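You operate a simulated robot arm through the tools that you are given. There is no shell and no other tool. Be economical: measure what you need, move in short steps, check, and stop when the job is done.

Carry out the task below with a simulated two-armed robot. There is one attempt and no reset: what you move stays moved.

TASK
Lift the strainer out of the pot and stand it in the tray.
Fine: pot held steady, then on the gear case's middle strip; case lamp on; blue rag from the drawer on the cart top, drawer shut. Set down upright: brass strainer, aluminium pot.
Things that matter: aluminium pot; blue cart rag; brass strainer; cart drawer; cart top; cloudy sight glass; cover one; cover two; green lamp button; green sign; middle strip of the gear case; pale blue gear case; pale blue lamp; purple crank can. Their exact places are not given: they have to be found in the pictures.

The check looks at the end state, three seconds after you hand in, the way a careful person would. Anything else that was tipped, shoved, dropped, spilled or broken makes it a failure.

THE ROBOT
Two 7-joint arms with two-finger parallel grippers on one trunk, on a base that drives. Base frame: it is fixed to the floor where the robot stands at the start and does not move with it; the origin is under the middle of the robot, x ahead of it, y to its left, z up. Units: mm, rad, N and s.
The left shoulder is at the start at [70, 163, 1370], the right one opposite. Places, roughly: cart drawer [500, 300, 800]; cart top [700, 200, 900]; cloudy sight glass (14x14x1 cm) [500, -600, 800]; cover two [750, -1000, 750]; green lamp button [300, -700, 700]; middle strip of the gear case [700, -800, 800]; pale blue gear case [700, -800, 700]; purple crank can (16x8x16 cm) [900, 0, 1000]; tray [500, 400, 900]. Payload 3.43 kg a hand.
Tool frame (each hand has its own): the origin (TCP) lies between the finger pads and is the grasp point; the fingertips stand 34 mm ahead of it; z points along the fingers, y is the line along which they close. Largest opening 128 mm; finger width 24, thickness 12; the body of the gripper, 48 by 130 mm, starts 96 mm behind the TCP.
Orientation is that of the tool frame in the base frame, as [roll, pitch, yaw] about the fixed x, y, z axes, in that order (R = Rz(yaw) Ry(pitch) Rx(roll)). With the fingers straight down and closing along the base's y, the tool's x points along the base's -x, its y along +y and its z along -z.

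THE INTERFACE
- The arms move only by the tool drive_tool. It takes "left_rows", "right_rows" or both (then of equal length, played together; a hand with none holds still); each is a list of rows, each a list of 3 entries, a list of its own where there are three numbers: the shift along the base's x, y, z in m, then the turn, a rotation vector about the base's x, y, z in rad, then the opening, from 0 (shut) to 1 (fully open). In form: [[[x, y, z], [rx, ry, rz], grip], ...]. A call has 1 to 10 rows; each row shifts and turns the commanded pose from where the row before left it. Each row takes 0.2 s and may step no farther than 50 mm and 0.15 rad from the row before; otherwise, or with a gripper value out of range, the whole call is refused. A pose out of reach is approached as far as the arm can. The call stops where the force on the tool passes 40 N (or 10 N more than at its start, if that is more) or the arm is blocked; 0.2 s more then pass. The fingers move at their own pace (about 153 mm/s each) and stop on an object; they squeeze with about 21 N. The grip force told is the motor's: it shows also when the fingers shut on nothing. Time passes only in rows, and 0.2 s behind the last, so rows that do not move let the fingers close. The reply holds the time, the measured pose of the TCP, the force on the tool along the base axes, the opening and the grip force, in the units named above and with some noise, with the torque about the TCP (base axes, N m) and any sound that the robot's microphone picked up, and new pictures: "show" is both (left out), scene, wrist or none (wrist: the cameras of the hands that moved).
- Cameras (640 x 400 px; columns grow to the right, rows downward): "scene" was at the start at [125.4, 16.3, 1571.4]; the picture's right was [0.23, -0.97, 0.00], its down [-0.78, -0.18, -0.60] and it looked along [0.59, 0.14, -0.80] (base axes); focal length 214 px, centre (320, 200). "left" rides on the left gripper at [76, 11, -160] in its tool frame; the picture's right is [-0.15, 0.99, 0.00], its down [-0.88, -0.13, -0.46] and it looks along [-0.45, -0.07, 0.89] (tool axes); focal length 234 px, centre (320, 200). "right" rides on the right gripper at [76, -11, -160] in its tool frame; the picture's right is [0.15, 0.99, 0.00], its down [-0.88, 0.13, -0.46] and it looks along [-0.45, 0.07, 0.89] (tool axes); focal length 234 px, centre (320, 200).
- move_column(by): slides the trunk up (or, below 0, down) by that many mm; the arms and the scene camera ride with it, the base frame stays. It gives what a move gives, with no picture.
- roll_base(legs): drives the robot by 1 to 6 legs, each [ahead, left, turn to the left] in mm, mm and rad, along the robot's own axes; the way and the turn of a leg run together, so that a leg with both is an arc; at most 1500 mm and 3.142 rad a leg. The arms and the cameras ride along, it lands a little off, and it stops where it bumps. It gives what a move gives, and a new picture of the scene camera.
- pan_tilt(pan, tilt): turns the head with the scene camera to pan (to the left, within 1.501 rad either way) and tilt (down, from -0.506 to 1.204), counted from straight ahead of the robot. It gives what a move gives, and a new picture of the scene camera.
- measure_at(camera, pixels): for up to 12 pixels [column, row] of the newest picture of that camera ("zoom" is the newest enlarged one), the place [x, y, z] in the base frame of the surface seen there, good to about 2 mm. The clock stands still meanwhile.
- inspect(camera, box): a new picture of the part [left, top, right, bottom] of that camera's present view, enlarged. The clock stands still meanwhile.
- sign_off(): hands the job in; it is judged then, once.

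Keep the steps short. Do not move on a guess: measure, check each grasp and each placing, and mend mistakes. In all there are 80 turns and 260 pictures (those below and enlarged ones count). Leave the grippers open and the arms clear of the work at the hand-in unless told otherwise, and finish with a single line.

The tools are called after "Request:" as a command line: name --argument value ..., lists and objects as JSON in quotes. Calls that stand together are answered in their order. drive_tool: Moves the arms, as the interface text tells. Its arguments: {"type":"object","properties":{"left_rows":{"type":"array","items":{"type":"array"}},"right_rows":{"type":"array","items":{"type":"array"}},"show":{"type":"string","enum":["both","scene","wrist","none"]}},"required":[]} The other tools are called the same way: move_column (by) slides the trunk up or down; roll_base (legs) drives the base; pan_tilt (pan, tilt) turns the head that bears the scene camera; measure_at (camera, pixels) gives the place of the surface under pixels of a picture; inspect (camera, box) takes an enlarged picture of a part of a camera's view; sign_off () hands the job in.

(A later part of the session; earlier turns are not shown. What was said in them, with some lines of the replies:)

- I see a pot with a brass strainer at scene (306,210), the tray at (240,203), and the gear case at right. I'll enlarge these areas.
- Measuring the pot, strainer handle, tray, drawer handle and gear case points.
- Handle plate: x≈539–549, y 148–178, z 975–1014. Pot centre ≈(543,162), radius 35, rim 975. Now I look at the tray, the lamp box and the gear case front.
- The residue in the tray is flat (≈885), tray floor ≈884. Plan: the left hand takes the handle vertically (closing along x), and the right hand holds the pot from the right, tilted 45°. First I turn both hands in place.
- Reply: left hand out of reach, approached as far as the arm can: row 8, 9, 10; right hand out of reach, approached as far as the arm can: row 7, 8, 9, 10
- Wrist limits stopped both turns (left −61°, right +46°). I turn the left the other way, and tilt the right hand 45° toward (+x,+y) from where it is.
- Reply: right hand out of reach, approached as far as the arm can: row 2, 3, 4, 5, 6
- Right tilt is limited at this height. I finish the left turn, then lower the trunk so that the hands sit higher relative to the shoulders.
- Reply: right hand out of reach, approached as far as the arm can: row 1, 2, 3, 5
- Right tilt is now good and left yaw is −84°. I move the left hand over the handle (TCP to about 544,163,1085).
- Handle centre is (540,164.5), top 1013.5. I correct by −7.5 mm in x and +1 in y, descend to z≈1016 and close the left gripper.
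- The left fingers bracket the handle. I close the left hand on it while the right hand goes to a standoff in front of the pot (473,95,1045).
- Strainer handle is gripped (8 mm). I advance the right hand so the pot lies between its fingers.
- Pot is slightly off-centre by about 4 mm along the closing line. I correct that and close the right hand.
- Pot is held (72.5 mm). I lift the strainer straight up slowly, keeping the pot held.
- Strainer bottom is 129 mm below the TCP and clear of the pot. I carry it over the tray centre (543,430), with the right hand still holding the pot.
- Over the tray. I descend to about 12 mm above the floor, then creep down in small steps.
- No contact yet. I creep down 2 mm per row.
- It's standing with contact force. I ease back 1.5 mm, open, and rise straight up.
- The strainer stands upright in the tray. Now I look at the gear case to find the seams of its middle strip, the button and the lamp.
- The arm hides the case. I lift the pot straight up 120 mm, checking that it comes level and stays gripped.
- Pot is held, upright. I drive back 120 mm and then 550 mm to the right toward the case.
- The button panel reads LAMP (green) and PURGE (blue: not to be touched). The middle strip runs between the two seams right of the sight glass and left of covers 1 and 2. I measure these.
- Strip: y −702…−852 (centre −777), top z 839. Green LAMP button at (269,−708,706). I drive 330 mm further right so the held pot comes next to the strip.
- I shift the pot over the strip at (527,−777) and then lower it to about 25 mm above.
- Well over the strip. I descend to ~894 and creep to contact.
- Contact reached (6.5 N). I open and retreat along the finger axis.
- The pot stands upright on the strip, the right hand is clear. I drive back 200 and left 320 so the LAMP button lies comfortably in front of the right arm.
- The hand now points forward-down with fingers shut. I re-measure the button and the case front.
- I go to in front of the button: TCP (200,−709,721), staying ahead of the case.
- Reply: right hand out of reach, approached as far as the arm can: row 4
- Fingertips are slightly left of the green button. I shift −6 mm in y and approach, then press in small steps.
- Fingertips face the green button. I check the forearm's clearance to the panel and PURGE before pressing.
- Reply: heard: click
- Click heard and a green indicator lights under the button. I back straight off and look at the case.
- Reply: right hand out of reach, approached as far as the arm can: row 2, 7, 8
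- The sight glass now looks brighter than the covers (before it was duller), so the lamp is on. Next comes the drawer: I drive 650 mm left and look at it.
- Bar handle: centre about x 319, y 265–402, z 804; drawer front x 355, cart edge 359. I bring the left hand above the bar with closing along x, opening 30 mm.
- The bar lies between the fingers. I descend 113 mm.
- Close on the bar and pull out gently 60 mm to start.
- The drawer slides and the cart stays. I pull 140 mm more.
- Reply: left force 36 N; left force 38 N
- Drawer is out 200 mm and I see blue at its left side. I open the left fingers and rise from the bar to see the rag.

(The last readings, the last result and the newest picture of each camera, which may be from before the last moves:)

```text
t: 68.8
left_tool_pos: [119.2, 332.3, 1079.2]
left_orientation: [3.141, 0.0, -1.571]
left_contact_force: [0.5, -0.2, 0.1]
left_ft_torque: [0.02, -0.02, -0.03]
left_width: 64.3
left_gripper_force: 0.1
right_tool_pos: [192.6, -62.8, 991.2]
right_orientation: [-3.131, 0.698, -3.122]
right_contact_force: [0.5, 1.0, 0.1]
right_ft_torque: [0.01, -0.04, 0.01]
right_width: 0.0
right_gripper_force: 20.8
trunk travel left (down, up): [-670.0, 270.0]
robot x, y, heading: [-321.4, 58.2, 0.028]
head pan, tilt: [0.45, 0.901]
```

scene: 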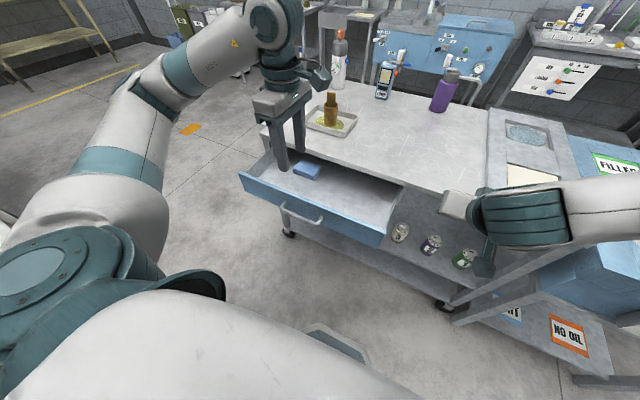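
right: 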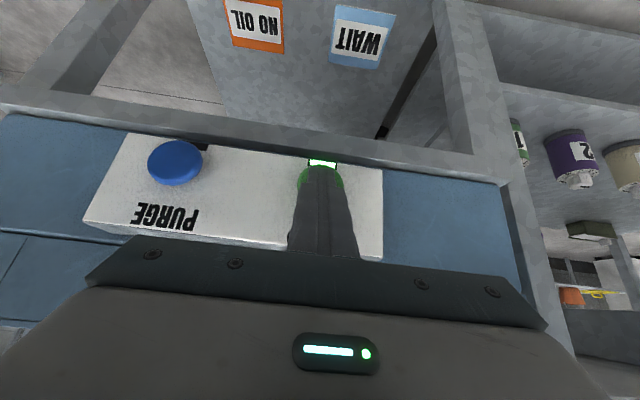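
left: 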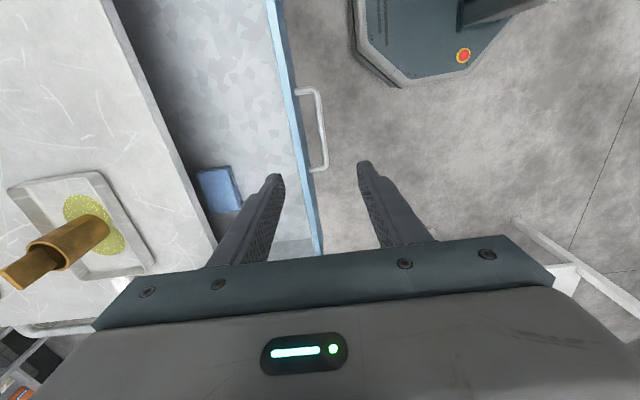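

Rag is visible, blue, folded. I enlarge and measure it.

Request:
inspect --camera "left" --box '[170, 140, 290, 220]'

Request:
measure_at --camera "zoom" --pixels '[[140, 160], [290, 130], [200, 250], [350, 260], [230, 190], [200, 360], [360, 330], [300, 60], [440, 150], [480, 220], [120, 60], [260, 170]]'

Request:
measure_at --camera "scene" --pixels '[[307, 167], [297, 168], [318, 170], [306, 176], [308, 160], [330, 190], [280, 195], [300, 150]]'

```text
5.00 times, centred on (230, 180) of left
```

zoom: 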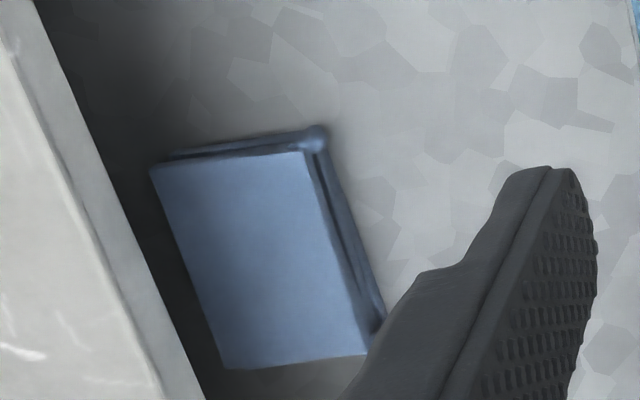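

```text
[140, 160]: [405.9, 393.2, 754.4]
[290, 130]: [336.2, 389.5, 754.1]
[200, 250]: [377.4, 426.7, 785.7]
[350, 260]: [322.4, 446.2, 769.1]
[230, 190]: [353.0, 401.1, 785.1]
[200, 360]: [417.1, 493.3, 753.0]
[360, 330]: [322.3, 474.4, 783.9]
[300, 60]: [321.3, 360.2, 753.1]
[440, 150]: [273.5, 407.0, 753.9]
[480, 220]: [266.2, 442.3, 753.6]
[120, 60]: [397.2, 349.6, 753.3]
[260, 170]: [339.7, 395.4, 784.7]
```

```text
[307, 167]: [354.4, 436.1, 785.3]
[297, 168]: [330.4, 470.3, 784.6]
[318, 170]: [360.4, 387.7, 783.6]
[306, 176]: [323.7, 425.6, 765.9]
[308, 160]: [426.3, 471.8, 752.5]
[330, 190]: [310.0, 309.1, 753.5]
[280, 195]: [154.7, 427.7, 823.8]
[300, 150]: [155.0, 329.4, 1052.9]
```

The rag is a folded block, top z 785, x≈322–390, y≈388–485, partly beneath the cart edge (x 359). I regrip the bar and pull the drawer a bit further.

Request:
drive_tool --left_rows '[[[-0.001, 0.002, -0.05], [0, 0, 0], 0.235], [[0, 0, -0.05], [0, 0, 0], 0.235], [[0, 0, -0.05], [0, 0, 0], 0.235], [[0, 0, -0.05], [0, 0, 0], 0.235], [[0, 0, -0.045], [0, 0, 0], 0.235], [[0, 0, -0.03], [0, 0, 0], 0.235], [[0, 0, 0], [0, 0, 0], 0], [[0, 0, 0], [0, 0, 0], 0]]' --show "none"

Request:
drive_tool --left_rows '[[[-0.015, 0, 0], [0, 0, 0], 0], [[-0.015, 0, 0], [0, 0, 0], 0], [[-0.015, 0, 0], [0, 0, 0], 0], [[-0.015, 0, 0], [0, 0, 0], 0], [[-0.01, 0, 0], [0, 0, 0], 0], [[0, 0, 0], [0, 0, 0], 0]]' --show "scene"

```text
t: 70.7
left_tool_pos: [116.2, 337.4, 802.2]
left_orientation: [-3.141, -0.001, -1.573]
left_contact_force: [1.2, 1.0, 4.1]
left_ft_torque: [-0.46, -0.05, -0.72]
left_width: 11.9
left_gripper_force: 45.0
right_tool_pos: [193.7, -60.2, 992.0]
right_orientation: [-3.128, 0.697, -3.122]
right_contact_force: [0.4, -0.4, -0.1]
right_ft_torque: [-0.01, 0.03, 0.01]
right_width: 0.0
right_gripper_force: 20.8
trunk travel left (down, up): [-670.0, 270.0]
robot x, y, heading: [-318.8, 56.0, 0.026]
head pan, tilt: [0.45, 0.901]
```

```text
t: 72.0
left_tool_pos: [46.0, 336.7, 802.7]
left_orientation: [3.136, -0.003, -1.574]
left_contact_force: [0.2, -6.5, -25.3]
left_ft_torque: [-0.18, 0.05, -0.73]
left_width: 11.9
left_gripper_force: 44.9
right_tool_pos: [194.4, -60.9, 990.1]
right_orientation: [-3.13, 0.694, -3.123]
right_contact_force: [1.0, -0.1, -0.1]
right_ft_torque: [0.02, 0.01, -0.02]
right_width: 0.0
right_gripper_force: 20.7
trunk travel left (down, up): [-670.0, 270.0]
robot x, y, heading: [-318.1, 57.6, 0.027]
head pan, tilt: [0.45, 0.901]
```

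scene: 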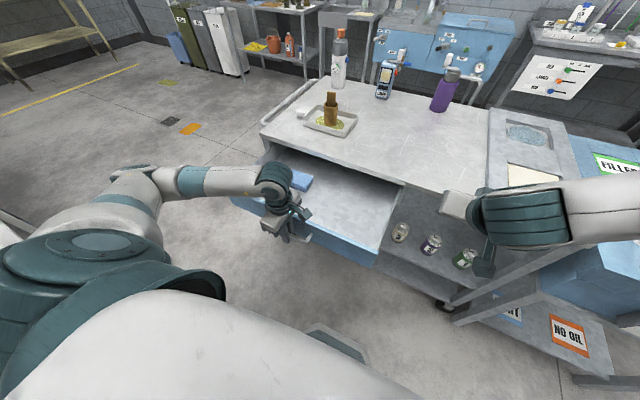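

Out 270 mm now. I release, rise and hover near the rag to look down at it.

Request:
drive_tool --left_rows '[[[0, 0, 0], [0, 0, 0], 0.235], [[0, 0, 0], [0, 0, 0], 0.235], [[0, 0, 0.03], [0, 0, 0], 0.235], [[0, 0, 0.045], [0, 0, 0], 0.235], [[0, 0, 0.05], [0, 0, 0], 0.4], [[0.04, 0.02, 0.02], [0, 0, 0], 0.8], [[0.045, 0.02, 0], [0, 0, 0], 0.8], [[0.045, 0.02, 0], [0, 0, 0], 0.8], [[0.045, 0.02, 0], [0, 0, 0], 0.8], [[0.045, 0.02, 0], [0, 0, 0], 0.8]]' --show "both"

```text
t: 74.2
left_tool_pos: [267.9, 435.1, 949.8]
left_orientation: [3.139, -0.002, -1.573]
left_contact_force: [0.1, 0.7, -0.4]
left_ft_torque: [-0.01, 0.02, 0.0]
left_width: 102.2
left_gripper_force: 0.0
right_tool_pos: [194.5, -60.7, 991.5]
right_orientation: [-3.128, 0.696, -3.122]
right_contact_force: [0.2, 0.0, 0.1]
right_ft_torque: [0.02, 0.01, -0.01]
right_width: 0.0
right_gripper_force: 20.7
trunk travel left (down, up): [-670.0, 270.0]
robot x, y, heading: [-321.9, 55.9, 0.026]
head pan, tilt: [0.45, 0.901]
```

scene: 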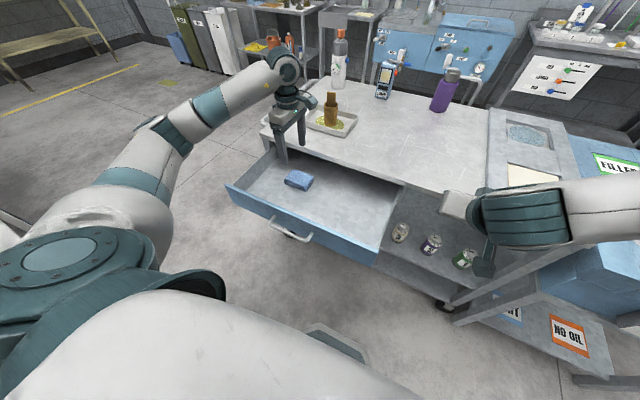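
left: 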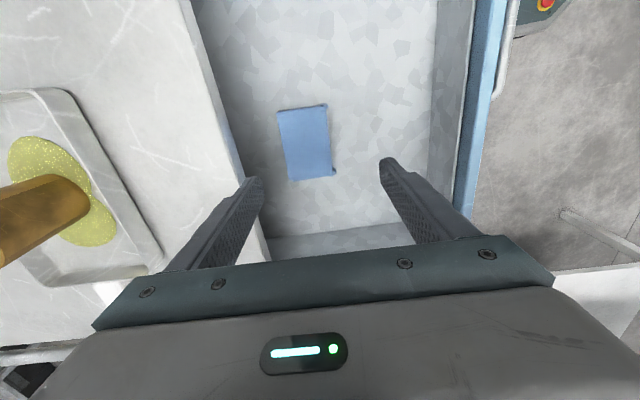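

Request:
measure_at --camera "left" --pixels '[[280, 113], [324, 107], [289, 178], [331, 173], [305, 143], [283, 145], [328, 140], [260, 200], [395, 150], [430, 80]]'

Request:
inspect --camera "scene" --box '[220, 80, 380, 260]'

```text
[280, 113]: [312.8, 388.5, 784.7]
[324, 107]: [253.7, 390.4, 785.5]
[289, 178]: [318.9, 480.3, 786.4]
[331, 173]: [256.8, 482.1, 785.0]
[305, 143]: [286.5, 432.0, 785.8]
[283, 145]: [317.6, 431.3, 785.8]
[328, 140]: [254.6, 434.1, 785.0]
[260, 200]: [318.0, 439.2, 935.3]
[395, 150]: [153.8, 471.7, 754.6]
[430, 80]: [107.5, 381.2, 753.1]
```

```text
2.22 times, centred on (300, 170) of scene
```

zoom: 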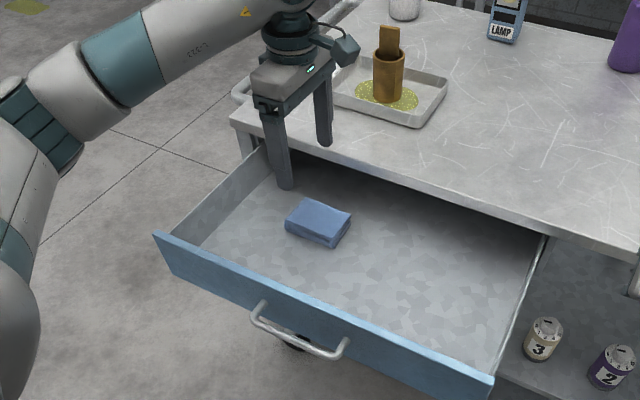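

Rag centre (286,435), 64 mm wide in x. I centre over it and go down to TCP z≈796 with a 90 mm opening, then close.

Request:
drive_tool --left_rows '[[[0.018, 0, 0], [0, 0, 0], 0.7], [[0, 0, -0.04], [0, 0, 0], 0.7], [[0, 0, -0.045], [0, 0, 0], 0.7], [[0, 0, -0.045], [0, 0, 0], 0.7], [[0, 0, -0.024], [0, 0, 0], 0.7], [[0, 0, 0], [0, 0, 0], 0.7], [[0, 0, 0], [0, 0, 0], 0.3], [[0, 0, 0], [0, 0, 0], 0.3], [[0, 0, 0], [0, 0, 0], 0.3]]' --show "both"

```text
t: 76.2
left_tool_pos: [285.8, 434.3, 793.3]
left_orientation: [3.141, -0.001, -1.573]
left_contact_force: [0.2, 0.6, 0.2]
left_ft_torque: [0.0, 0.01, 0.0]
left_width: 64.8
left_gripper_force: 20.5
right_tool_pos: [192.8, -60.3, 991.4]
right_orientation: [-3.132, 0.698, -3.121]
right_contact_force: [0.0, 0.9, -0.7]
right_ft_torque: [-0.01, 0.02, 0.01]
right_width: 0.3
right_gripper_force: 21.1
trunk travel left (down, up): [-670.0, 270.0]
robot x, y, heading: [-321.7, 55.6, 0.028]
head pan, tilt: [0.45, 0.901]
```

scene: 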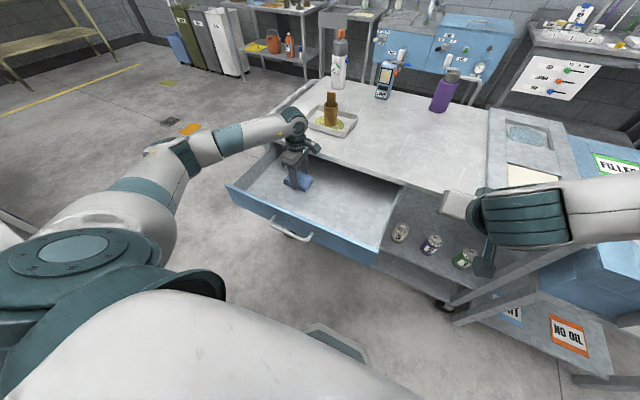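
left: 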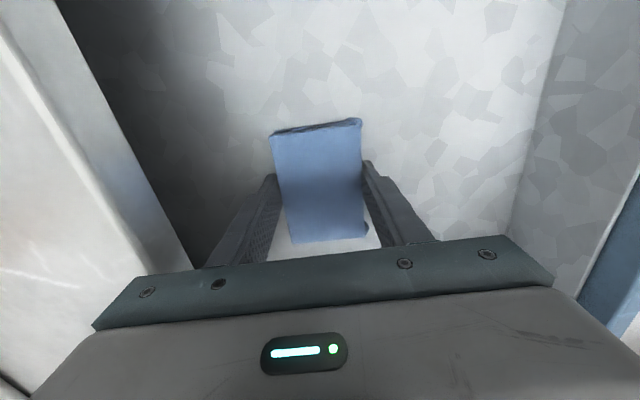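

Rag is gripped. I lift it clear of the drawer and carry it to a free part of the cart top near (460,190).

Request:
drive_tool --left_rows '[[[0, 0, 0.03], [0, 0, 0], 0.3], [[0, 0, 0.045], [0, 0, 0], 0.3], [[0, 0, 0.05], [0, 0, 0], 0.3], [[0, 0, 0.05], [0, 0, 0], 0.3], [[0.02, -0.042, 0], [0, 0, 0], 0.3], [[0.028, -0.04, 0], [0, 0, 0], 0.3], [[0.03, -0.039, 0], [0, 0, 0], 0.3], [[0.03, -0.039, 0], [0, 0, 0], 0.3], [[0.03, -0.039, 0], [0, 0, 0], 0.3], [[0.03, -0.039, 0], [0, 0, 0], 0.3]]' --show "both"

```text
t: 78.5
left_tool_pos: [454.7, 194.9, 967.6]
left_orientation: [3.139, 0.002, -1.572]
left_contact_force: [-0.7, -0.3, -1.3]
left_ft_torque: [0.05, 0.01, 0.0]
left_width: 65.1
left_gripper_force: 21.0
right_tool_pos: [194.3, -63.5, 990.6]
right_orientation: [-3.132, 0.695, -3.123]
right_contact_force: [-0.2, 0.5, -0.5]
right_ft_torque: [0.03, -0.01, 0.03]
right_width: 0.0
right_gripper_force: 21.1
trunk travel left (down, up): [-670.0, 270.0]
robot x, y, heading: [-323.9, 54.6, 0.025]
head pan, tilt: [0.45, 0.901]
```

scene: 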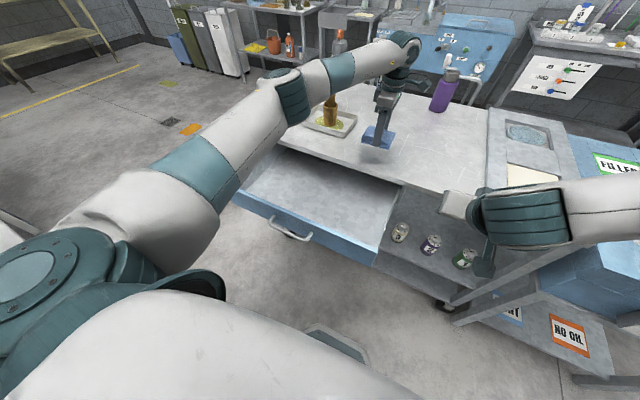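
left: 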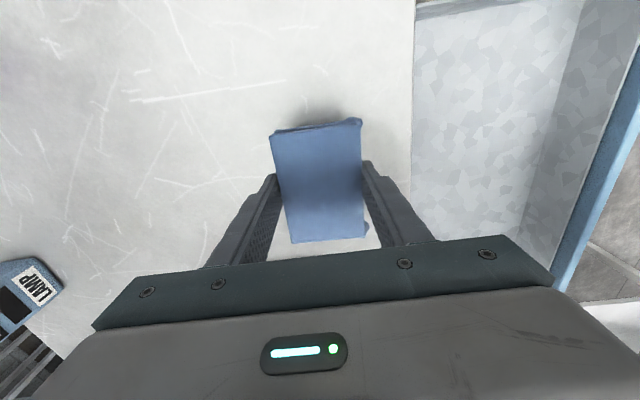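

Request:
measure_at --camera "scene" --pixels '[[320, 80], [330, 95], [300, 100], [345, 65], [331, 108], [290, 110]]'

Request:
drive_tool --left_rows '[[[0, 0, -0.025], [0, 0, 0], 0.3], [[0, 0, -0.017], [0, 0, 0], 0.3], [[0, 0, -0.003], [0, 0, 0], 0.3], [[0, 0, 0], [0, 0, 0], 0.3]]' --show "none"

```text
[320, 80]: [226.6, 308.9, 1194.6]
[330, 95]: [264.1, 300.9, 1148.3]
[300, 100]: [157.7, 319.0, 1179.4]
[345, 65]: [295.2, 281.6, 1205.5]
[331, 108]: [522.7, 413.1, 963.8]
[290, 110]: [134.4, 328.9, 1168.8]
```

```text
t: 79.5
left_tool_pos: [454.0, 198.2, 921.5]
left_orientation: [3.14, 0.0, -1.573]
left_contact_force: [0.1, -0.7, -0.1]
left_ft_torque: [0.05, 0.0, 0.02]
left_width: 65.0
left_gripper_force: 21.1
right_tool_pos: [194.4, -62.3, 990.4]
right_orientation: [-3.13, 0.697, -3.125]
right_contact_force: [0.0, 0.5, 0.2]
right_ft_torque: [0.01, -0.02, 0.04]
right_width: 0.2
right_gripper_force: 21.0
trunk travel left (down, up): [-670.0, 270.0]
robot x, y, heading: [-324.5, 52.8, 0.021]
head pan, tilt: [0.45, 0.901]
```

Arm is well clear of the strainer. I lower the last 2 mm, open, and rise.

Request:
drive_tool --left_rows '[[[0, 0, -0.002], [0, 0, 0], 0.3], [[0, 0, 0], [0, 0, 0], 0.55], [[0, 0, 0], [0, 0, 0], 0.75], [[0, 0, 0], [0, 0, 0], 0.75], [[0, 0, 0.03], [0, 0, 0], 0.75], [[0, 0, 0.045], [0, 0, 0], 0.75], [[0, 0, 0.05], [0, 0, 0], 0.75], [[-0.03, 0.02, 0.02], [0, 0, 0], 0.4], [[-0.045, 0.02, 0], [0, 0, 0], 0.235], [[-0.045, 0.02, 0], [0, 0, 0], 0.235]]' --show "scene"

```text
t: 81.7
left_tool_pos: [333.3, 257.4, 1072.3]
left_orientation: [-3.141, -0.001, -1.571]
left_contact_force: [0.1, 1.2, 0.2]
left_ft_torque: [-0.03, -0.02, 0.02]
left_width: 30.3
left_gripper_force: 0.1
right_tool_pos: [192.5, -59.8, 992.3]
right_orientation: [-3.129, 0.699, -3.124]
right_contact_force: [0.3, 0.0, 0.8]
right_ft_torque: [-0.01, -0.01, -0.03]
right_width: 0.0
right_gripper_force: 21.1
trunk travel left (down, up): [-670.0, 270.0]
robot x, y, heading: [-321.0, 60.2, 0.021]
head pan, tilt: [0.45, 0.901]
```

scene: 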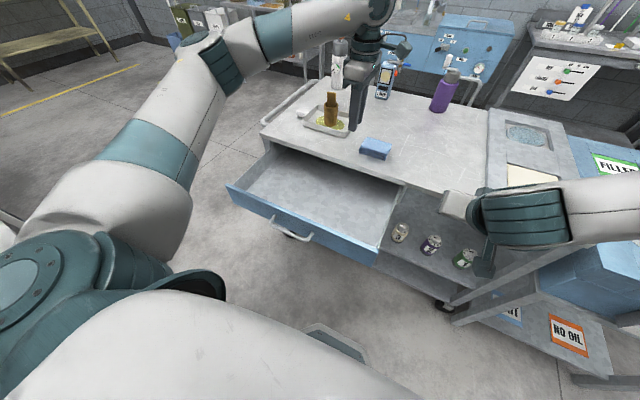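

Rag lies on the cart top. Now I return the left hand above the drawer bar (46,337).

Request:
drive_tool --left_rows '[[[-0.047, 0.0133, 0], [0, 0, 0], 0.235], [[-0.048, 0.0133, 0], [0, 0, 0], 0.235], [[-0.048, 0.0133, 0], [0, 0, 0], 0.235], [[-0.048, 0.0133, 0], [0, 0, 0], 0.235], [[-0.048, 0.0133, 0], [0, 0, 0], 0.235], [[-0.048, 0.0133, 0], [0, 0, 0], 0.235], [[0, 0, -0.05], [0, 0, 0], 0.235], [[0, 0, -0.05], [0, 0, 0], 0.235], [[0, 0, -0.05], [0, 0, 0], 0.235], [[0, 0, 0], [0, 0, 0], 0.235]]' --show "wrist"

```text
t: 83.8
left_tool_pos: [49.4, 343.0, 917.9]
left_orientation: [3.139, -0.001, -1.573]
left_contact_force: [0.2, 0.2, 0.2]
left_ft_torque: [0.0, 0.01, 0.01]
left_width: 30.1
left_gripper_force: 0.1
right_tool_pos: [193.6, -62.3, 990.4]
right_orientation: [-3.13, 0.697, -3.123]
right_contact_force: [0.3, -0.9, -0.4]
right_ft_torque: [0.02, 0.01, 0.05]
right_width: 0.0
right_gripper_force: 21.0
trunk travel left (down, up): [-670.0, 270.0]
robot x, y, heading: [-323.2, 54.1, 0.03]
head pan, tilt: [0.45, 0.901]
```

left: 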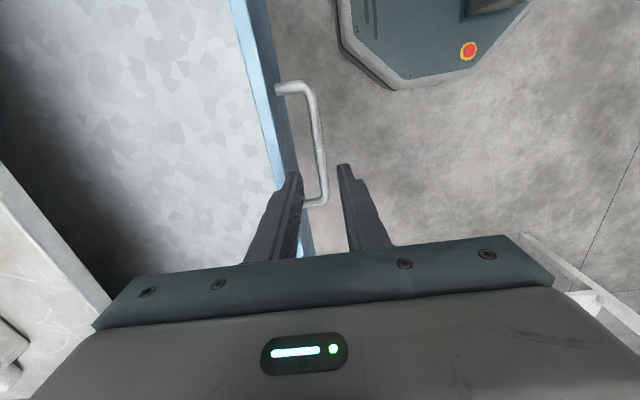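

The bar lies between the fingers as before. Down, grip, then push in.

Request:
drive_tool --left_rows '[[[-0.002, -0.005, -0.04], [0, 0, 0], 0.235], [[0, 0, -0.04], [0, 0, 0], 0.235], [[0, 0, -0.034], [0, 0, 0], 0.235], [[0, 0, 0], [0, 0, 0], 0], [[0, 0, 0], [0, 0, 0], 0]]' --show "none"

Request:
drive_tool --left_rows '[[[0.02, 0, 0], [0, 0, 0], 0], [[0.03, 0, 0], [0, 0, 0], 0], [[0.03, 0, 0], [0, 0, 0], 0], [[0.03, 0, 0], [0, 0, 0], 0], [[0.03, 0, 0], [0, 0, 0], 0], [[0.03, 0, 0], [0, 0, 0], 0], [[0.03, 0, 0], [0, 0, 0], 0], [[0.025, 0, 0], [0, 0, 0], 0], [[0.02, 0, 0], [0, 0, 0], 0], [[0, 0, 0], [0, 0, 0], 0]]' --show "scene"

```text
t: 85.0
left_tool_pos: [44.6, 334.4, 805.7]
left_orientation: [-3.141, 0.0, -1.572]
left_contact_force: [-0.1, 1.5, 9.9]
left_ft_torque: [0.21, 0.0, -0.77]
left_width: 11.9
left_gripper_force: 44.7
right_tool_pos: [193.5, -61.3, 991.2]
right_orientation: [-3.13, 0.698, -3.123]
right_contact_force: [0.0, 0.3, 0.5]
right_ft_torque: [0.0, -0.02, 0.02]
right_width: 0.0
right_gripper_force: 21.0
trunk travel left (down, up): [-670.0, 270.0]
robot x, y, heading: [-323.9, 58.9, 0.025]
head pan, tilt: [0.45, 0.901]
```

```text
t: 87.2
left_tool_pos: [285.9, 333.9, 801.5]
left_orientation: [3.14, 0.002, -1.57]
left_contact_force: [0.0, 12.7, 16.4]
left_ft_torque: [0.5, -0.02, -0.81]
left_width: 11.8
left_gripper_force: 45.1
right_tool_pos: [192.2, -59.6, 991.2]
right_orientation: [-3.13, 0.697, -3.12]
right_contact_force: [-0.2, -0.3, -0.2]
right_ft_torque: [0.01, -0.03, -0.01]
right_width: 0.0
right_gripper_force: 20.9
trunk travel left (down, up): [-670.0, 270.0]
robot x, y, heading: [-322.7, 60.4, 0.03]
head pan, tilt: [0.45, 0.901]
```

scene: 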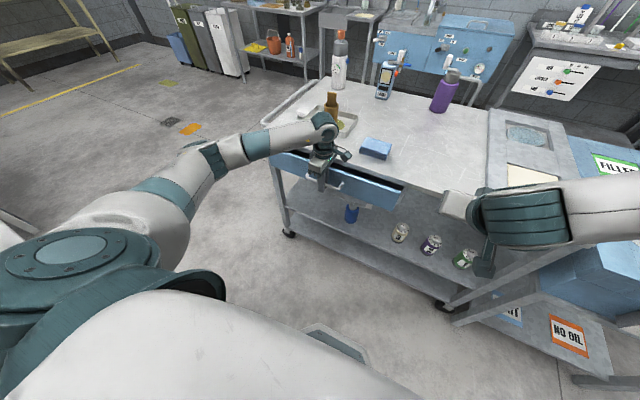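

About 30 mm left. I push on in smaller steps until it seats.

Request:
drive_tool --left_rows '[[[0.015, 0, 0], [0, 0, 0], 0], [[0.01, 0, 0], [0, 0, 0], 0], [[0.005, 0, 0], [0, 0, 0], 0], [[0.002, 0, 0], [0, 0, 0], 0], [[0, 0, 0], [0, 0, 0], 0]]' --show "none"

Request:
measure_at --camera "scene" --pixels '[[385, 195], [400, 190]]'

```text
t: 88.5
left_tool_pos: [317.4, 333.7, 802.0]
left_orientation: [3.139, -0.001, -1.574]
left_contact_force: [-24.9, 13.4, 11.9]
left_ft_torque: [0.16, -0.01, -0.7]
left_width: 11.5
left_gripper_force: 44.8
right_tool_pos: [190.7, -60.0, 993.4]
right_orientation: [-3.13, 0.7, -3.119]
right_contact_force: [-0.6, 0.2, -1.0]
right_ft_torque: [0.0, -0.01, -0.03]
right_width: 0.0
right_gripper_force: 21.2
trunk travel left (down, up): [-670.0, 270.0]
robot x, y, heading: [-322.8, 56.7, 0.022]
head pan, tilt: [0.45, 0.901]
```

```text
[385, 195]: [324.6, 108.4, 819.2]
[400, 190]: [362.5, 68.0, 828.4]
```

Seated: −25 N stop at x 317. I release and rise straight up, also opening the right hand.

Request:
drive_tool --left_rows '[[[0, 0, 0], [0, 0, 0], 0.235], [[0, 0, 0], [0, 0, 0], 0.235], [[0, 0, 0.03], [0, 0, 0], 0.235], [[0, 0, 0.045], [0, 0, 0], 0.235], [[0, 0, 0.05], [0, 0, 0], 0.235], [[0, 0, 0.05], [0, 0, 0], 0.235], [[-0.02, 0, 0.045], [0, 0, 0], 0.3], [[-0.045, 0, 0], [0, 0, 0], 0.6], [[-0.045, 0, 0], [0, 0, 0], 1], [[0, 0, 0], [0, 0, 0], 1]]' --right_rows '[[[0, 0, 0], [0, 0, 0], 0], [[0, 0, 0], [0, 0, 0], 0], [[0, 0, 0], [0, 0, 0], 0], [[0, 0, 0], [0, 0, 0], 0], [[0, 0, 0], [0, 0, 0], 0], [[0, 0, 0], [0, 0, 0], 0], [[0, 0, 0], [0, 0, 0], 0.5], [[0, 0, 0], [0, 0, 0], 1], [[0, 0, 0], [0, 0, 0], 1], [[0, 0, 0], [0, 0, 0], 1]]' --show "none"

Request:
roll_base --legs '[[-150, 0, 0]]'

Request:
inspect --camera "scene" --box '[240, 50, 500, 230]'

Request:
pan_tilt --pan 0.1 --tilt 0.6

```text
t: 90.7
left_tool_pos: [212.5, 329.4, 1020.7]
left_orientation: [3.141, -0.002, -1.573]
left_contact_force: [0.5, -0.2, -0.2]
left_ft_torque: [0.0, 0.01, 0.04]
left_width: 127.6
left_gripper_force: 0.0
right_tool_pos: [193.9, -62.6, 991.6]
right_orientation: [-3.132, 0.698, -3.122]
right_contact_force: [0.4, 0.5, -1.6]
right_ft_torque: [-0.01, 0.02, 0.0]
right_width: 128.0
right_gripper_force: 0.1
trunk travel left (down, up): [-670.0, 270.0]
robot x, y, heading: [-319.9, 57.7, 0.023]
head pan, tilt: [0.45, 0.901]
```

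```text
t: 92.0
left_tool_pos: [61.6, 323.1, 1019.2]
left_orientation: [3.14, -0.001, -1.578]
left_contact_force: [-0.5, -0.6, -0.9]
left_ft_torque: [-0.01, 0.03, 0.01]
left_width: 127.9
left_gripper_force: 0.1
right_tool_pos: [41.9, -67.0, 990.0]
right_orientation: [-3.131, 0.698, -3.127]
right_contact_force: [-0.3, 0.5, -1.3]
right_ft_torque: [0.0, 0.0, 0.0]
right_width: 127.8
right_gripper_force: 0.0
trunk travel left (down, up): [-670.0, 270.0]
robot x, y, heading: [-471.0, 51.9, 0.014]
head pan, tilt: [0.45, 0.901]
```

scene: 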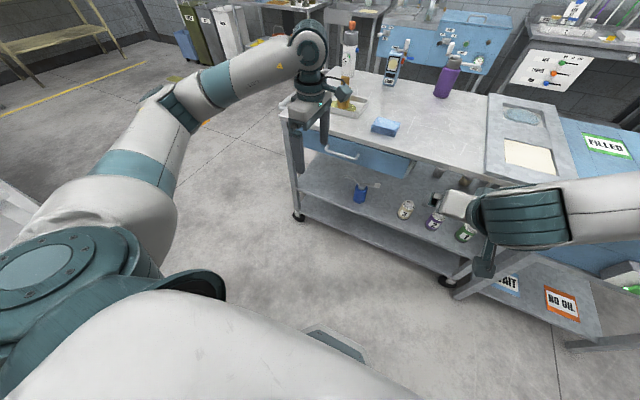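

```text
2.22 times, centred on (370, 140) of scene
```

zoom: 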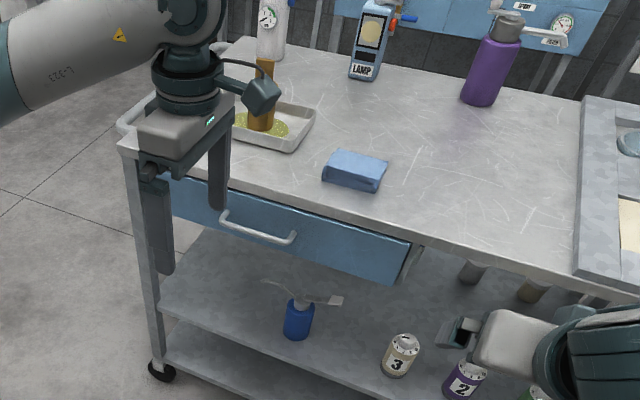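

```text
t: 92.9
left_tool_pos: [61.9, 325.2, 1020.5]
left_orientation: [3.14, -0.002, -1.575]
left_contact_force: [0.8, 0.2, 0.6]
left_ft_torque: [0.04, 0.0, 0.05]
left_width: 128.0
left_gripper_force: 0.2
right_tool_pos: [41.7, -66.7, 990.6]
right_orientation: [-3.131, 0.695, -3.126]
right_contact_force: [0.0, -0.7, 0.2]
right_ft_torque: [0.03, -0.03, -0.01]
right_width: 128.2
right_gripper_force: 0.1
trunk travel left (down, up): [-670.0, 270.0]
robot x, y, heading: [-472.6, 55.1, 0.022]
head pan, tilt: [0.099, 0.6]
```

scene: 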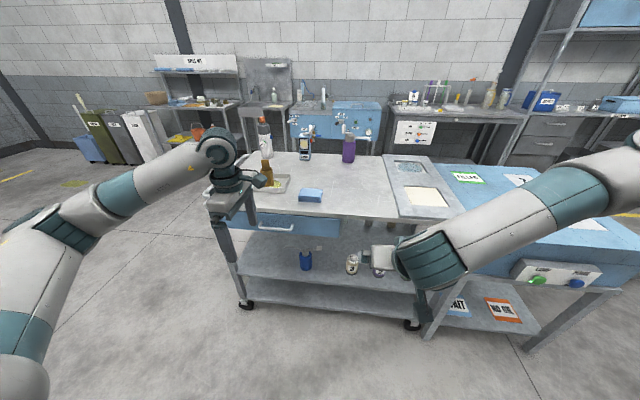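

Drawer looks flush and the rag lies flat. I check the drawer front position, then take a last look at the case.

Request:
measure_at --camera "scene" --pixels '[[325, 228], [270, 222], [320, 226]]'

Request:
roll_base --legs '[[0, -750, 0]]'

Request:
inspect --camera "scene" --box '[180, 150, 440, 330]'

```text
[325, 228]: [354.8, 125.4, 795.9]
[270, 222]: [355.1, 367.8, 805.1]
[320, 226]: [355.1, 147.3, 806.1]
```

```text
t: 95.8
left_tool_pos: [75.6, -195.7, 1020.5]
left_orientation: [3.136, 0.001, -1.561]
left_contact_force: [-0.6, -0.7, 0.0]
left_ft_torque: [0.1, 0.02, -0.04]
left_width: 127.9
left_gripper_force: 0.0
right_tool_pos: [59.1, -587.9, 990.5]
right_orientation: [-3.136, 0.697, -3.114]
right_contact_force: [0.7, -0.9, 0.3]
right_ft_torque: [0.06, 0.0, 0.09]
right_width: 128.1
right_gripper_force: 0.1
trunk travel left (down, up): [-670.0, 270.0]
robot x, y, heading: [-452.7, -478.4, 0.037]
head pan, tilt: [0.099, 0.6]
stopped in leg 1: the robot was blocked; the commanded pose is now the measured one
```

scene: 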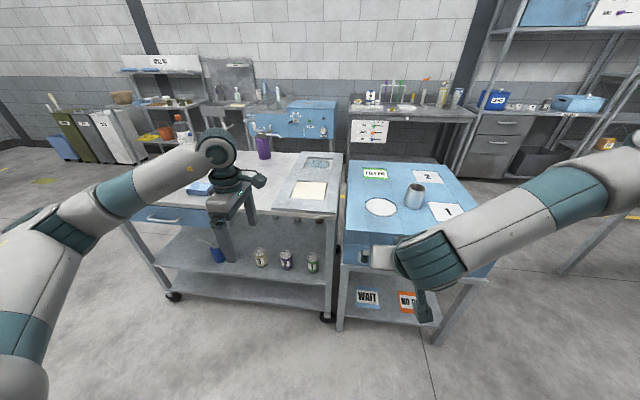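

```text
2.22 times, centred on (310, 240) of scene
```

zoom: 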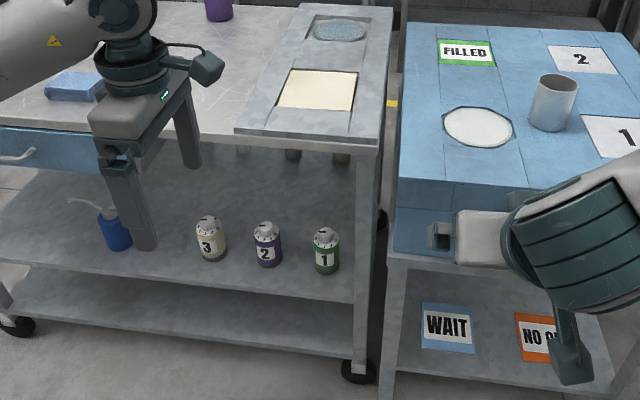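

The base was blocked at y −478, so something stands to my right. I back off 60 mm left and look there.

Request:
roll_base --legs '[[0, 60, 0]]'

Request:
pan_tilt --pan -1.5 --tilt 0.7

```text
t: 96.8
left_tool_pos: [72.4, -135.3, 1018.4]
left_orientation: [3.14, 0.0, -1.562]
left_contact_force: [0.9, 0.0, -0.6]
left_ft_torque: [-0.02, 0.0, 0.03]
left_width: 128.2
left_gripper_force: 0.0
right_tool_pos: [56.0, -527.3, 991.2]
right_orientation: [-3.131, 0.697, -3.111]
right_contact_force: [0.5, -0.5, -0.5]
right_ft_torque: [0.01, -0.02, 0.03]
right_width: 128.1
right_gripper_force: 0.0
trunk travel left (down, up): [-670.0, 270.0]
robot x, y, heading: [-463.0, -410.6, 0.034]
head pan, tilt: [0.099, 0.6]
```

scene: 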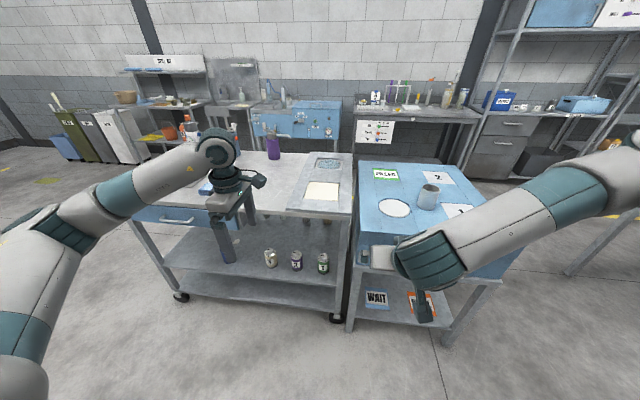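

```text
t: 98.4
left_tool_pos: [72.3, -136.1, 1021.2]
left_orientation: [3.14, -0.001, -1.563]
left_contact_force: [-0.1, -0.1, -0.5]
left_ft_torque: [-0.01, 0.02, 0.01]
left_width: 127.9
left_gripper_force: 0.1
right_tool_pos: [54.7, -527.1, 990.9]
right_orientation: [-3.129, 0.696, -3.111]
right_contact_force: [-0.7, 0.1, 0.3]
right_ft_torque: [-0.01, -0.01, 0.03]
right_width: 127.9
right_gripper_force: 0.0
trunk travel left (down, up): [-670.0, 270.0]
robot x, y, heading: [-459.2, -410.8, 0.034]
head pan, tilt: [-1.499, 0.7]
```

scene: 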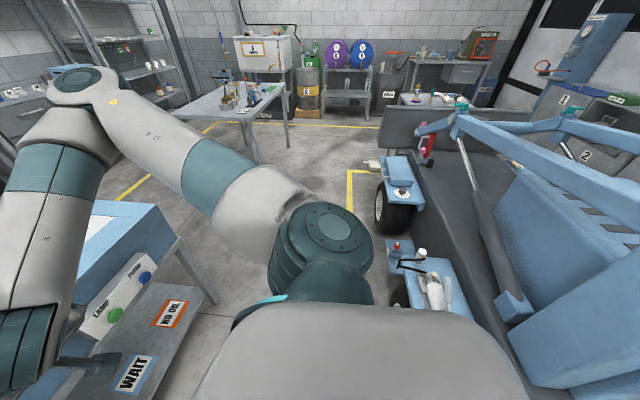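

A parked machine stands there. I check that the things on its steps are undisturbed.

Request:
inspect --camera "scene" --box '[340, 150, 500, 330]'

Request:
inspect --camera "scene" --box '[350, 90, 480, 210]'

```text
2.22 times, centred on (420, 240) of scene
```

zoom: 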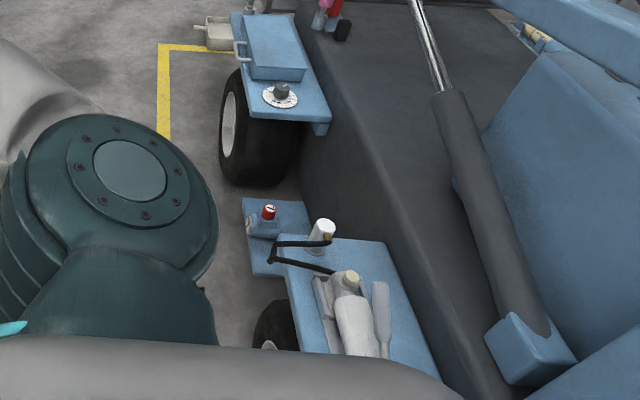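

```text
3.33 times, centred on (415, 150) of scene
```

zoom: 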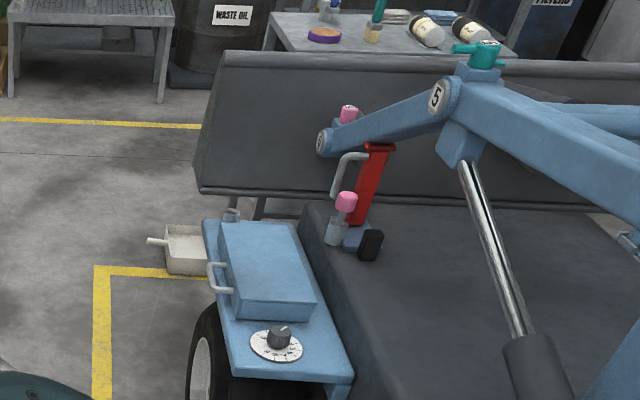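

Nothing seems disturbed. One last look at the cart and case before the hand-in.

Request:
pan_tilt --pan 0.15 --tilt 0.5

Request:
inspect --camera "scene" --box '[130, 100, 290, 220]'

Request:
inspect --camera "scene" --box '[340, 150, 520, 280]'

```text
t: 100.1
left_tool_pos: [71.7, -136.0, 1020.2]
left_orientation: [3.139, 0.001, -1.562]
left_contact_force: [-0.9, 0.4, -0.2]
left_ft_torque: [-0.02, 0.0, -0.01]
left_width: 128.0
left_gripper_force: 0.0
right_tool_pos: [56.5, -527.1, 991.8]
right_orientation: [-3.131, 0.695, -3.114]
right_contact_force: [-1.0, 0.1, -0.4]
right_ft_torque: [0.0, 0.05, -0.02]
right_width: 127.8
right_gripper_force: 0.1
trunk travel left (down, up): [-670.0, 270.0]
robot x, y, heading: [-459.3, -414.2, 0.035]
head pan, tilt: [0.15, 0.499]
```

scene: 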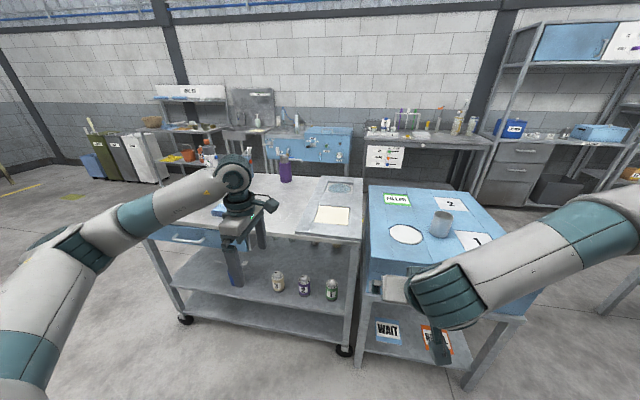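

```text
3.33 times, centred on (210, 160) of scene
```

zoom: 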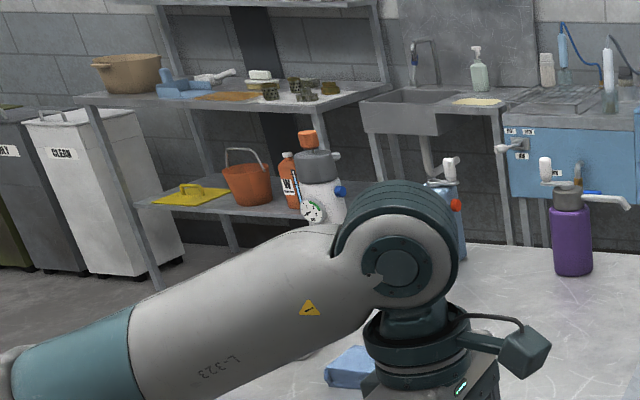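

```text
3.08 times, centred on (430, 215) of scene
```

zoom: 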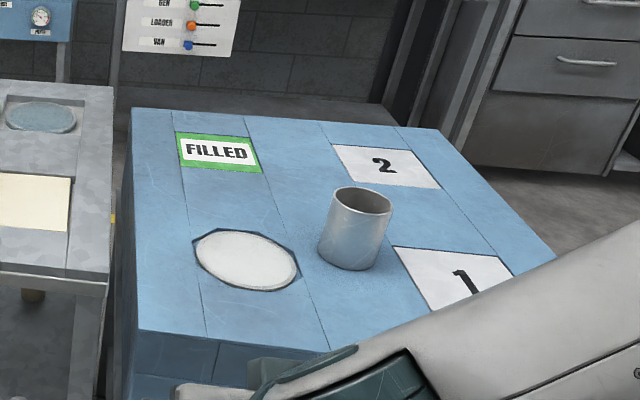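

The pot and case look right, but the lamp state isn't certain. I lower the open right hand in front of the panel (well short of it) to view the button up close.

Request:
drive_tool --right_rows '[[[0.0135, -0.0219, -0.033], [0, 0, 0], 1], [[0.0135, -0.0219, -0.033], [0, 0, 0], 1], [[0.0135, -0.0219, -0.033], [0, 0, 0], 1], [[0.0135, -0.0219, -0.033], [0, 0, 0], 1], [[0.0135, -0.0219, -0.033], [0, 0, 0], 1], [[0.0135, -0.0219, -0.033], [0, 0, 0], 1], [[0.0135, -0.0219, -0.033], [0, 0, 0], 1]]' --show "both"

Request:
inspect --camera "right" --box '[160, 60, 480, 260]'

Request:
inspect --camera "scene" --box '[360, 180, 540, 310]'

```text
t: 101.7
left_tool_pos: [72.7, -136.5, 1020.7]
left_orientation: [3.14, -0.001, -1.561]
left_contact_force: [0.0, 0.0, 0.3]
left_ft_torque: [0.04, 0.02, 0.02]
left_width: 128.0
left_gripper_force: 0.1
right_tool_pos: [152.7, -683.3, 759.4]
right_orientation: [-3.13, 0.697, -3.114]
right_contact_force: [-1.0, 0.5, -0.6]
right_ft_torque: [-0.01, 0.02, 0.0]
right_width: 127.9
right_gripper_force: 0.1
trunk travel left (down, up): [-670.0, 270.0]
robot x, y, heading: [-461.8, -414.7, 0.032]
head pan, tilt: [0.15, 0.499]
```

scene: 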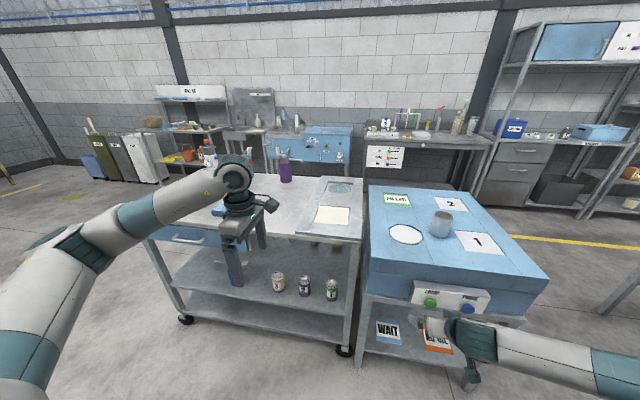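
right: 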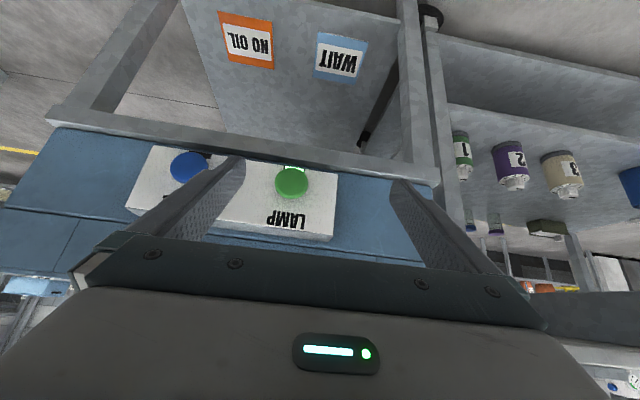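

```text
2.00 times, centred on (320, 160) of right
```

zoom: 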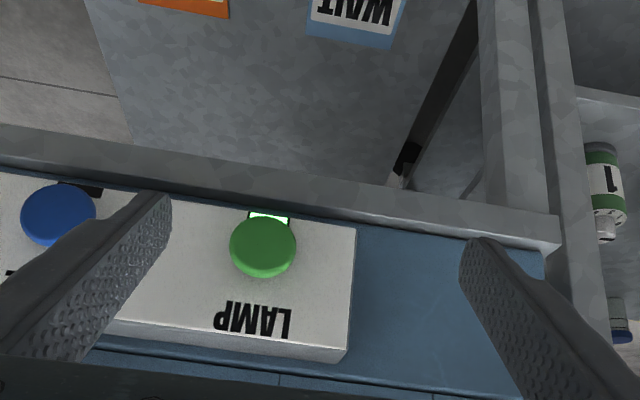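

```text
3.08 times, centred on (450, 245) of scene
```

zoom: 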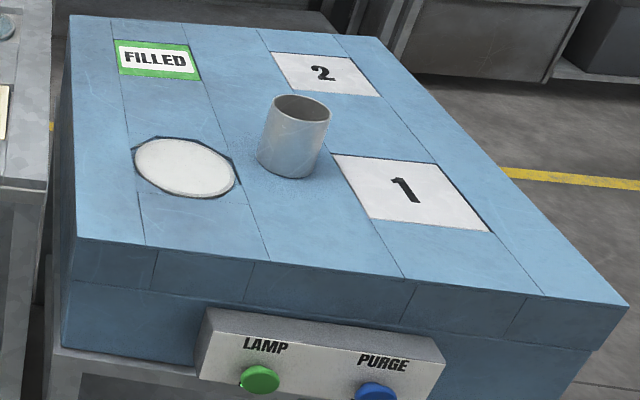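

The small indicator under LAMP glows and the one under PURGE is dark, so the lamp is on. I back the hand away and raise it.

Request:
drive_tool --right_rows '[[[-0.03, 0.02, 0.03], [0, 0, 0], 1], [[-0.03, 0.02, 0.035], [0, 0, 0], 1], [[-0.02, 0.02, 0.04], [0, 0, 0], 1], [[0, 0.02, 0.045], [0, 0, 0], 1], [[0, 0.02, 0.045], [0, 0, 0], 1]]' --show "scene"

Request:
roll_base --legs '[[0, 250, 0]]'

Request:
inspect --camera "scene" --box '[140, 120, 400, 280]'

```text
refused: row 2 steps farther than a row can; nothing moved
```

```text
t: 103.5
left_tool_pos: [66.2, 112.9, 1019.7]
left_orientation: [3.141, -0.001, -1.568]
left_contact_force: [0.2, 0.2, 0.5]
left_ft_torque: [-0.05, 0.0, 0.02]
left_width: 128.0
left_gripper_force: 0.1
right_tool_pos: [143.5, -434.2, 760.0]
right_orientation: [-3.129, 0.698, -3.119]
right_contact_force: [-0.3, -0.2, 0.3]
right_ft_torque: [0.06, -0.01, 0.0]
right_width: 127.9
right_gripper_force: 0.1
trunk travel left (down, up): [-670.0, 270.0]
robot x, y, heading: [-467.3, -160.1, 0.027]
head pan, tilt: [0.15, 0.499]
```

scene: 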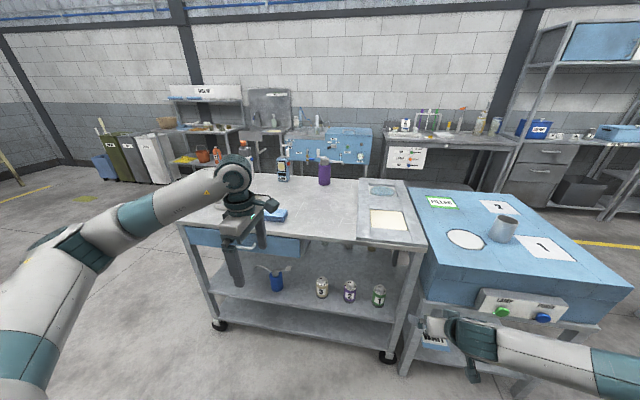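

```text
2.46 times, centred on (270, 200) of scene
```

zoom: 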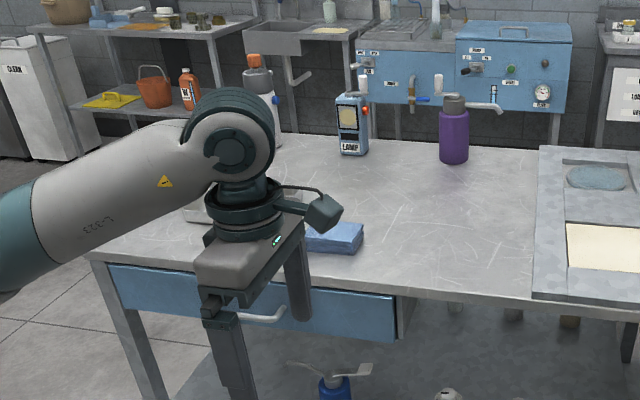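

I raise the right hand, and lower the left one a little (it is 190 mm ahead of the drawer bar) to see the tray.

Request:
drive_tool --left_rows '[[[-0.02, 0, -0.04], [0, 0, 0], 1], [[-0.02, 0, -0.04], [0, 0, 0], 1], [[-0.02, 0, -0.04], [0, 0, 0], 1], [[0, 0, -0.045], [0, 0, 0], 1], [[0, 0, -0.045], [0, 0, 0], 1]]' --right_rows '[[[-0.02, 0, 0.03], [0, 0, 0], 1], [[-0.02, 0, 0.035], [0, 0, 0], 1], [[-0.02, 0, 0.035], [0, 0, 0], 1], [[0, 0, 0.045], [0, 0, 0], 1], [[0, 0, 0.045], [0, 0, 0], 1]]' --show "scene"

Request:
inspect --camera "scene" --box '[160, 140, 340, 260]'

```text
t: 104.8
left_tool_pos: [8.8, 115.0, 810.9]
left_orientation: [3.139, -0.001, -1.567]
left_contact_force: [0.3, 0.5, 0.3]
left_ft_torque: [-0.04, -0.01, 0.0]
left_width: 128.0
left_gripper_force: 0.0
right_tool_pos: [81.1, -429.8, 950.1]
right_orientation: [-3.127, 0.696, -3.117]
right_contact_force: [-0.1, 0.7, 0.5]
right_ft_torque: [-0.04, 0.05, -0.01]
right_width: 128.0
right_gripper_force: 0.1
trunk travel left (down, up): [-670.0, 270.0]
robot x, y, heading: [-466.4, -162.7, 0.028]
head pan, tilt: [0.15, 0.499]
```

scene: 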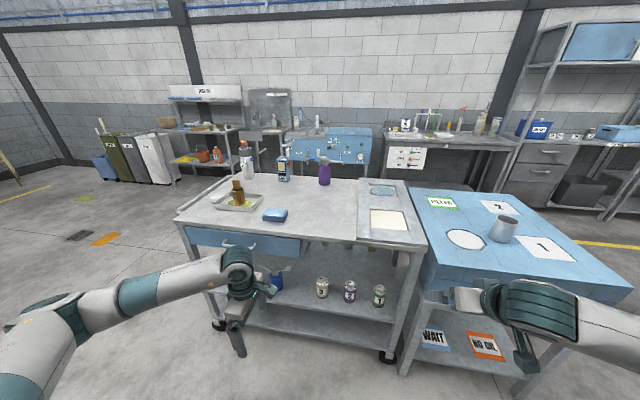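

```text
3.33 times, centred on (250, 200) of scene
```

zoom: 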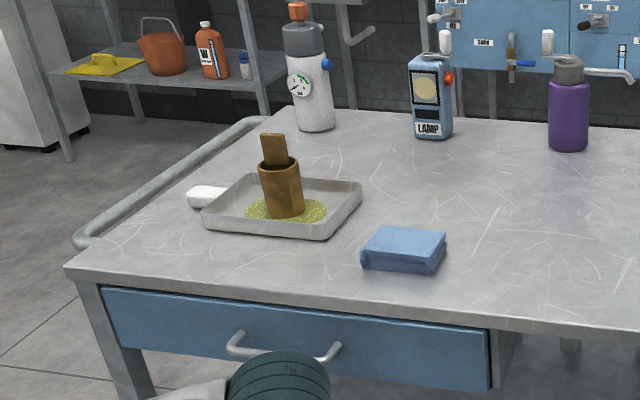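

Everything is in place: the strainer stands in the tray, the pot is upright on the middle strip, the lamp is on, the rag is on the cart top, the drawer is shut, and both grippers are open and clear. I hand in.

Request:
sign_off

```text
The job is handed in.
```

The strainer stands upright in the tray, the pot upright on the gear case's middle strip, the case lamp is on, and the rag is on the cart top with the drawer shut; while driving, the base once bumped what was probably the parked machine on the right, and I saw nothing disturbed on the parts in view.
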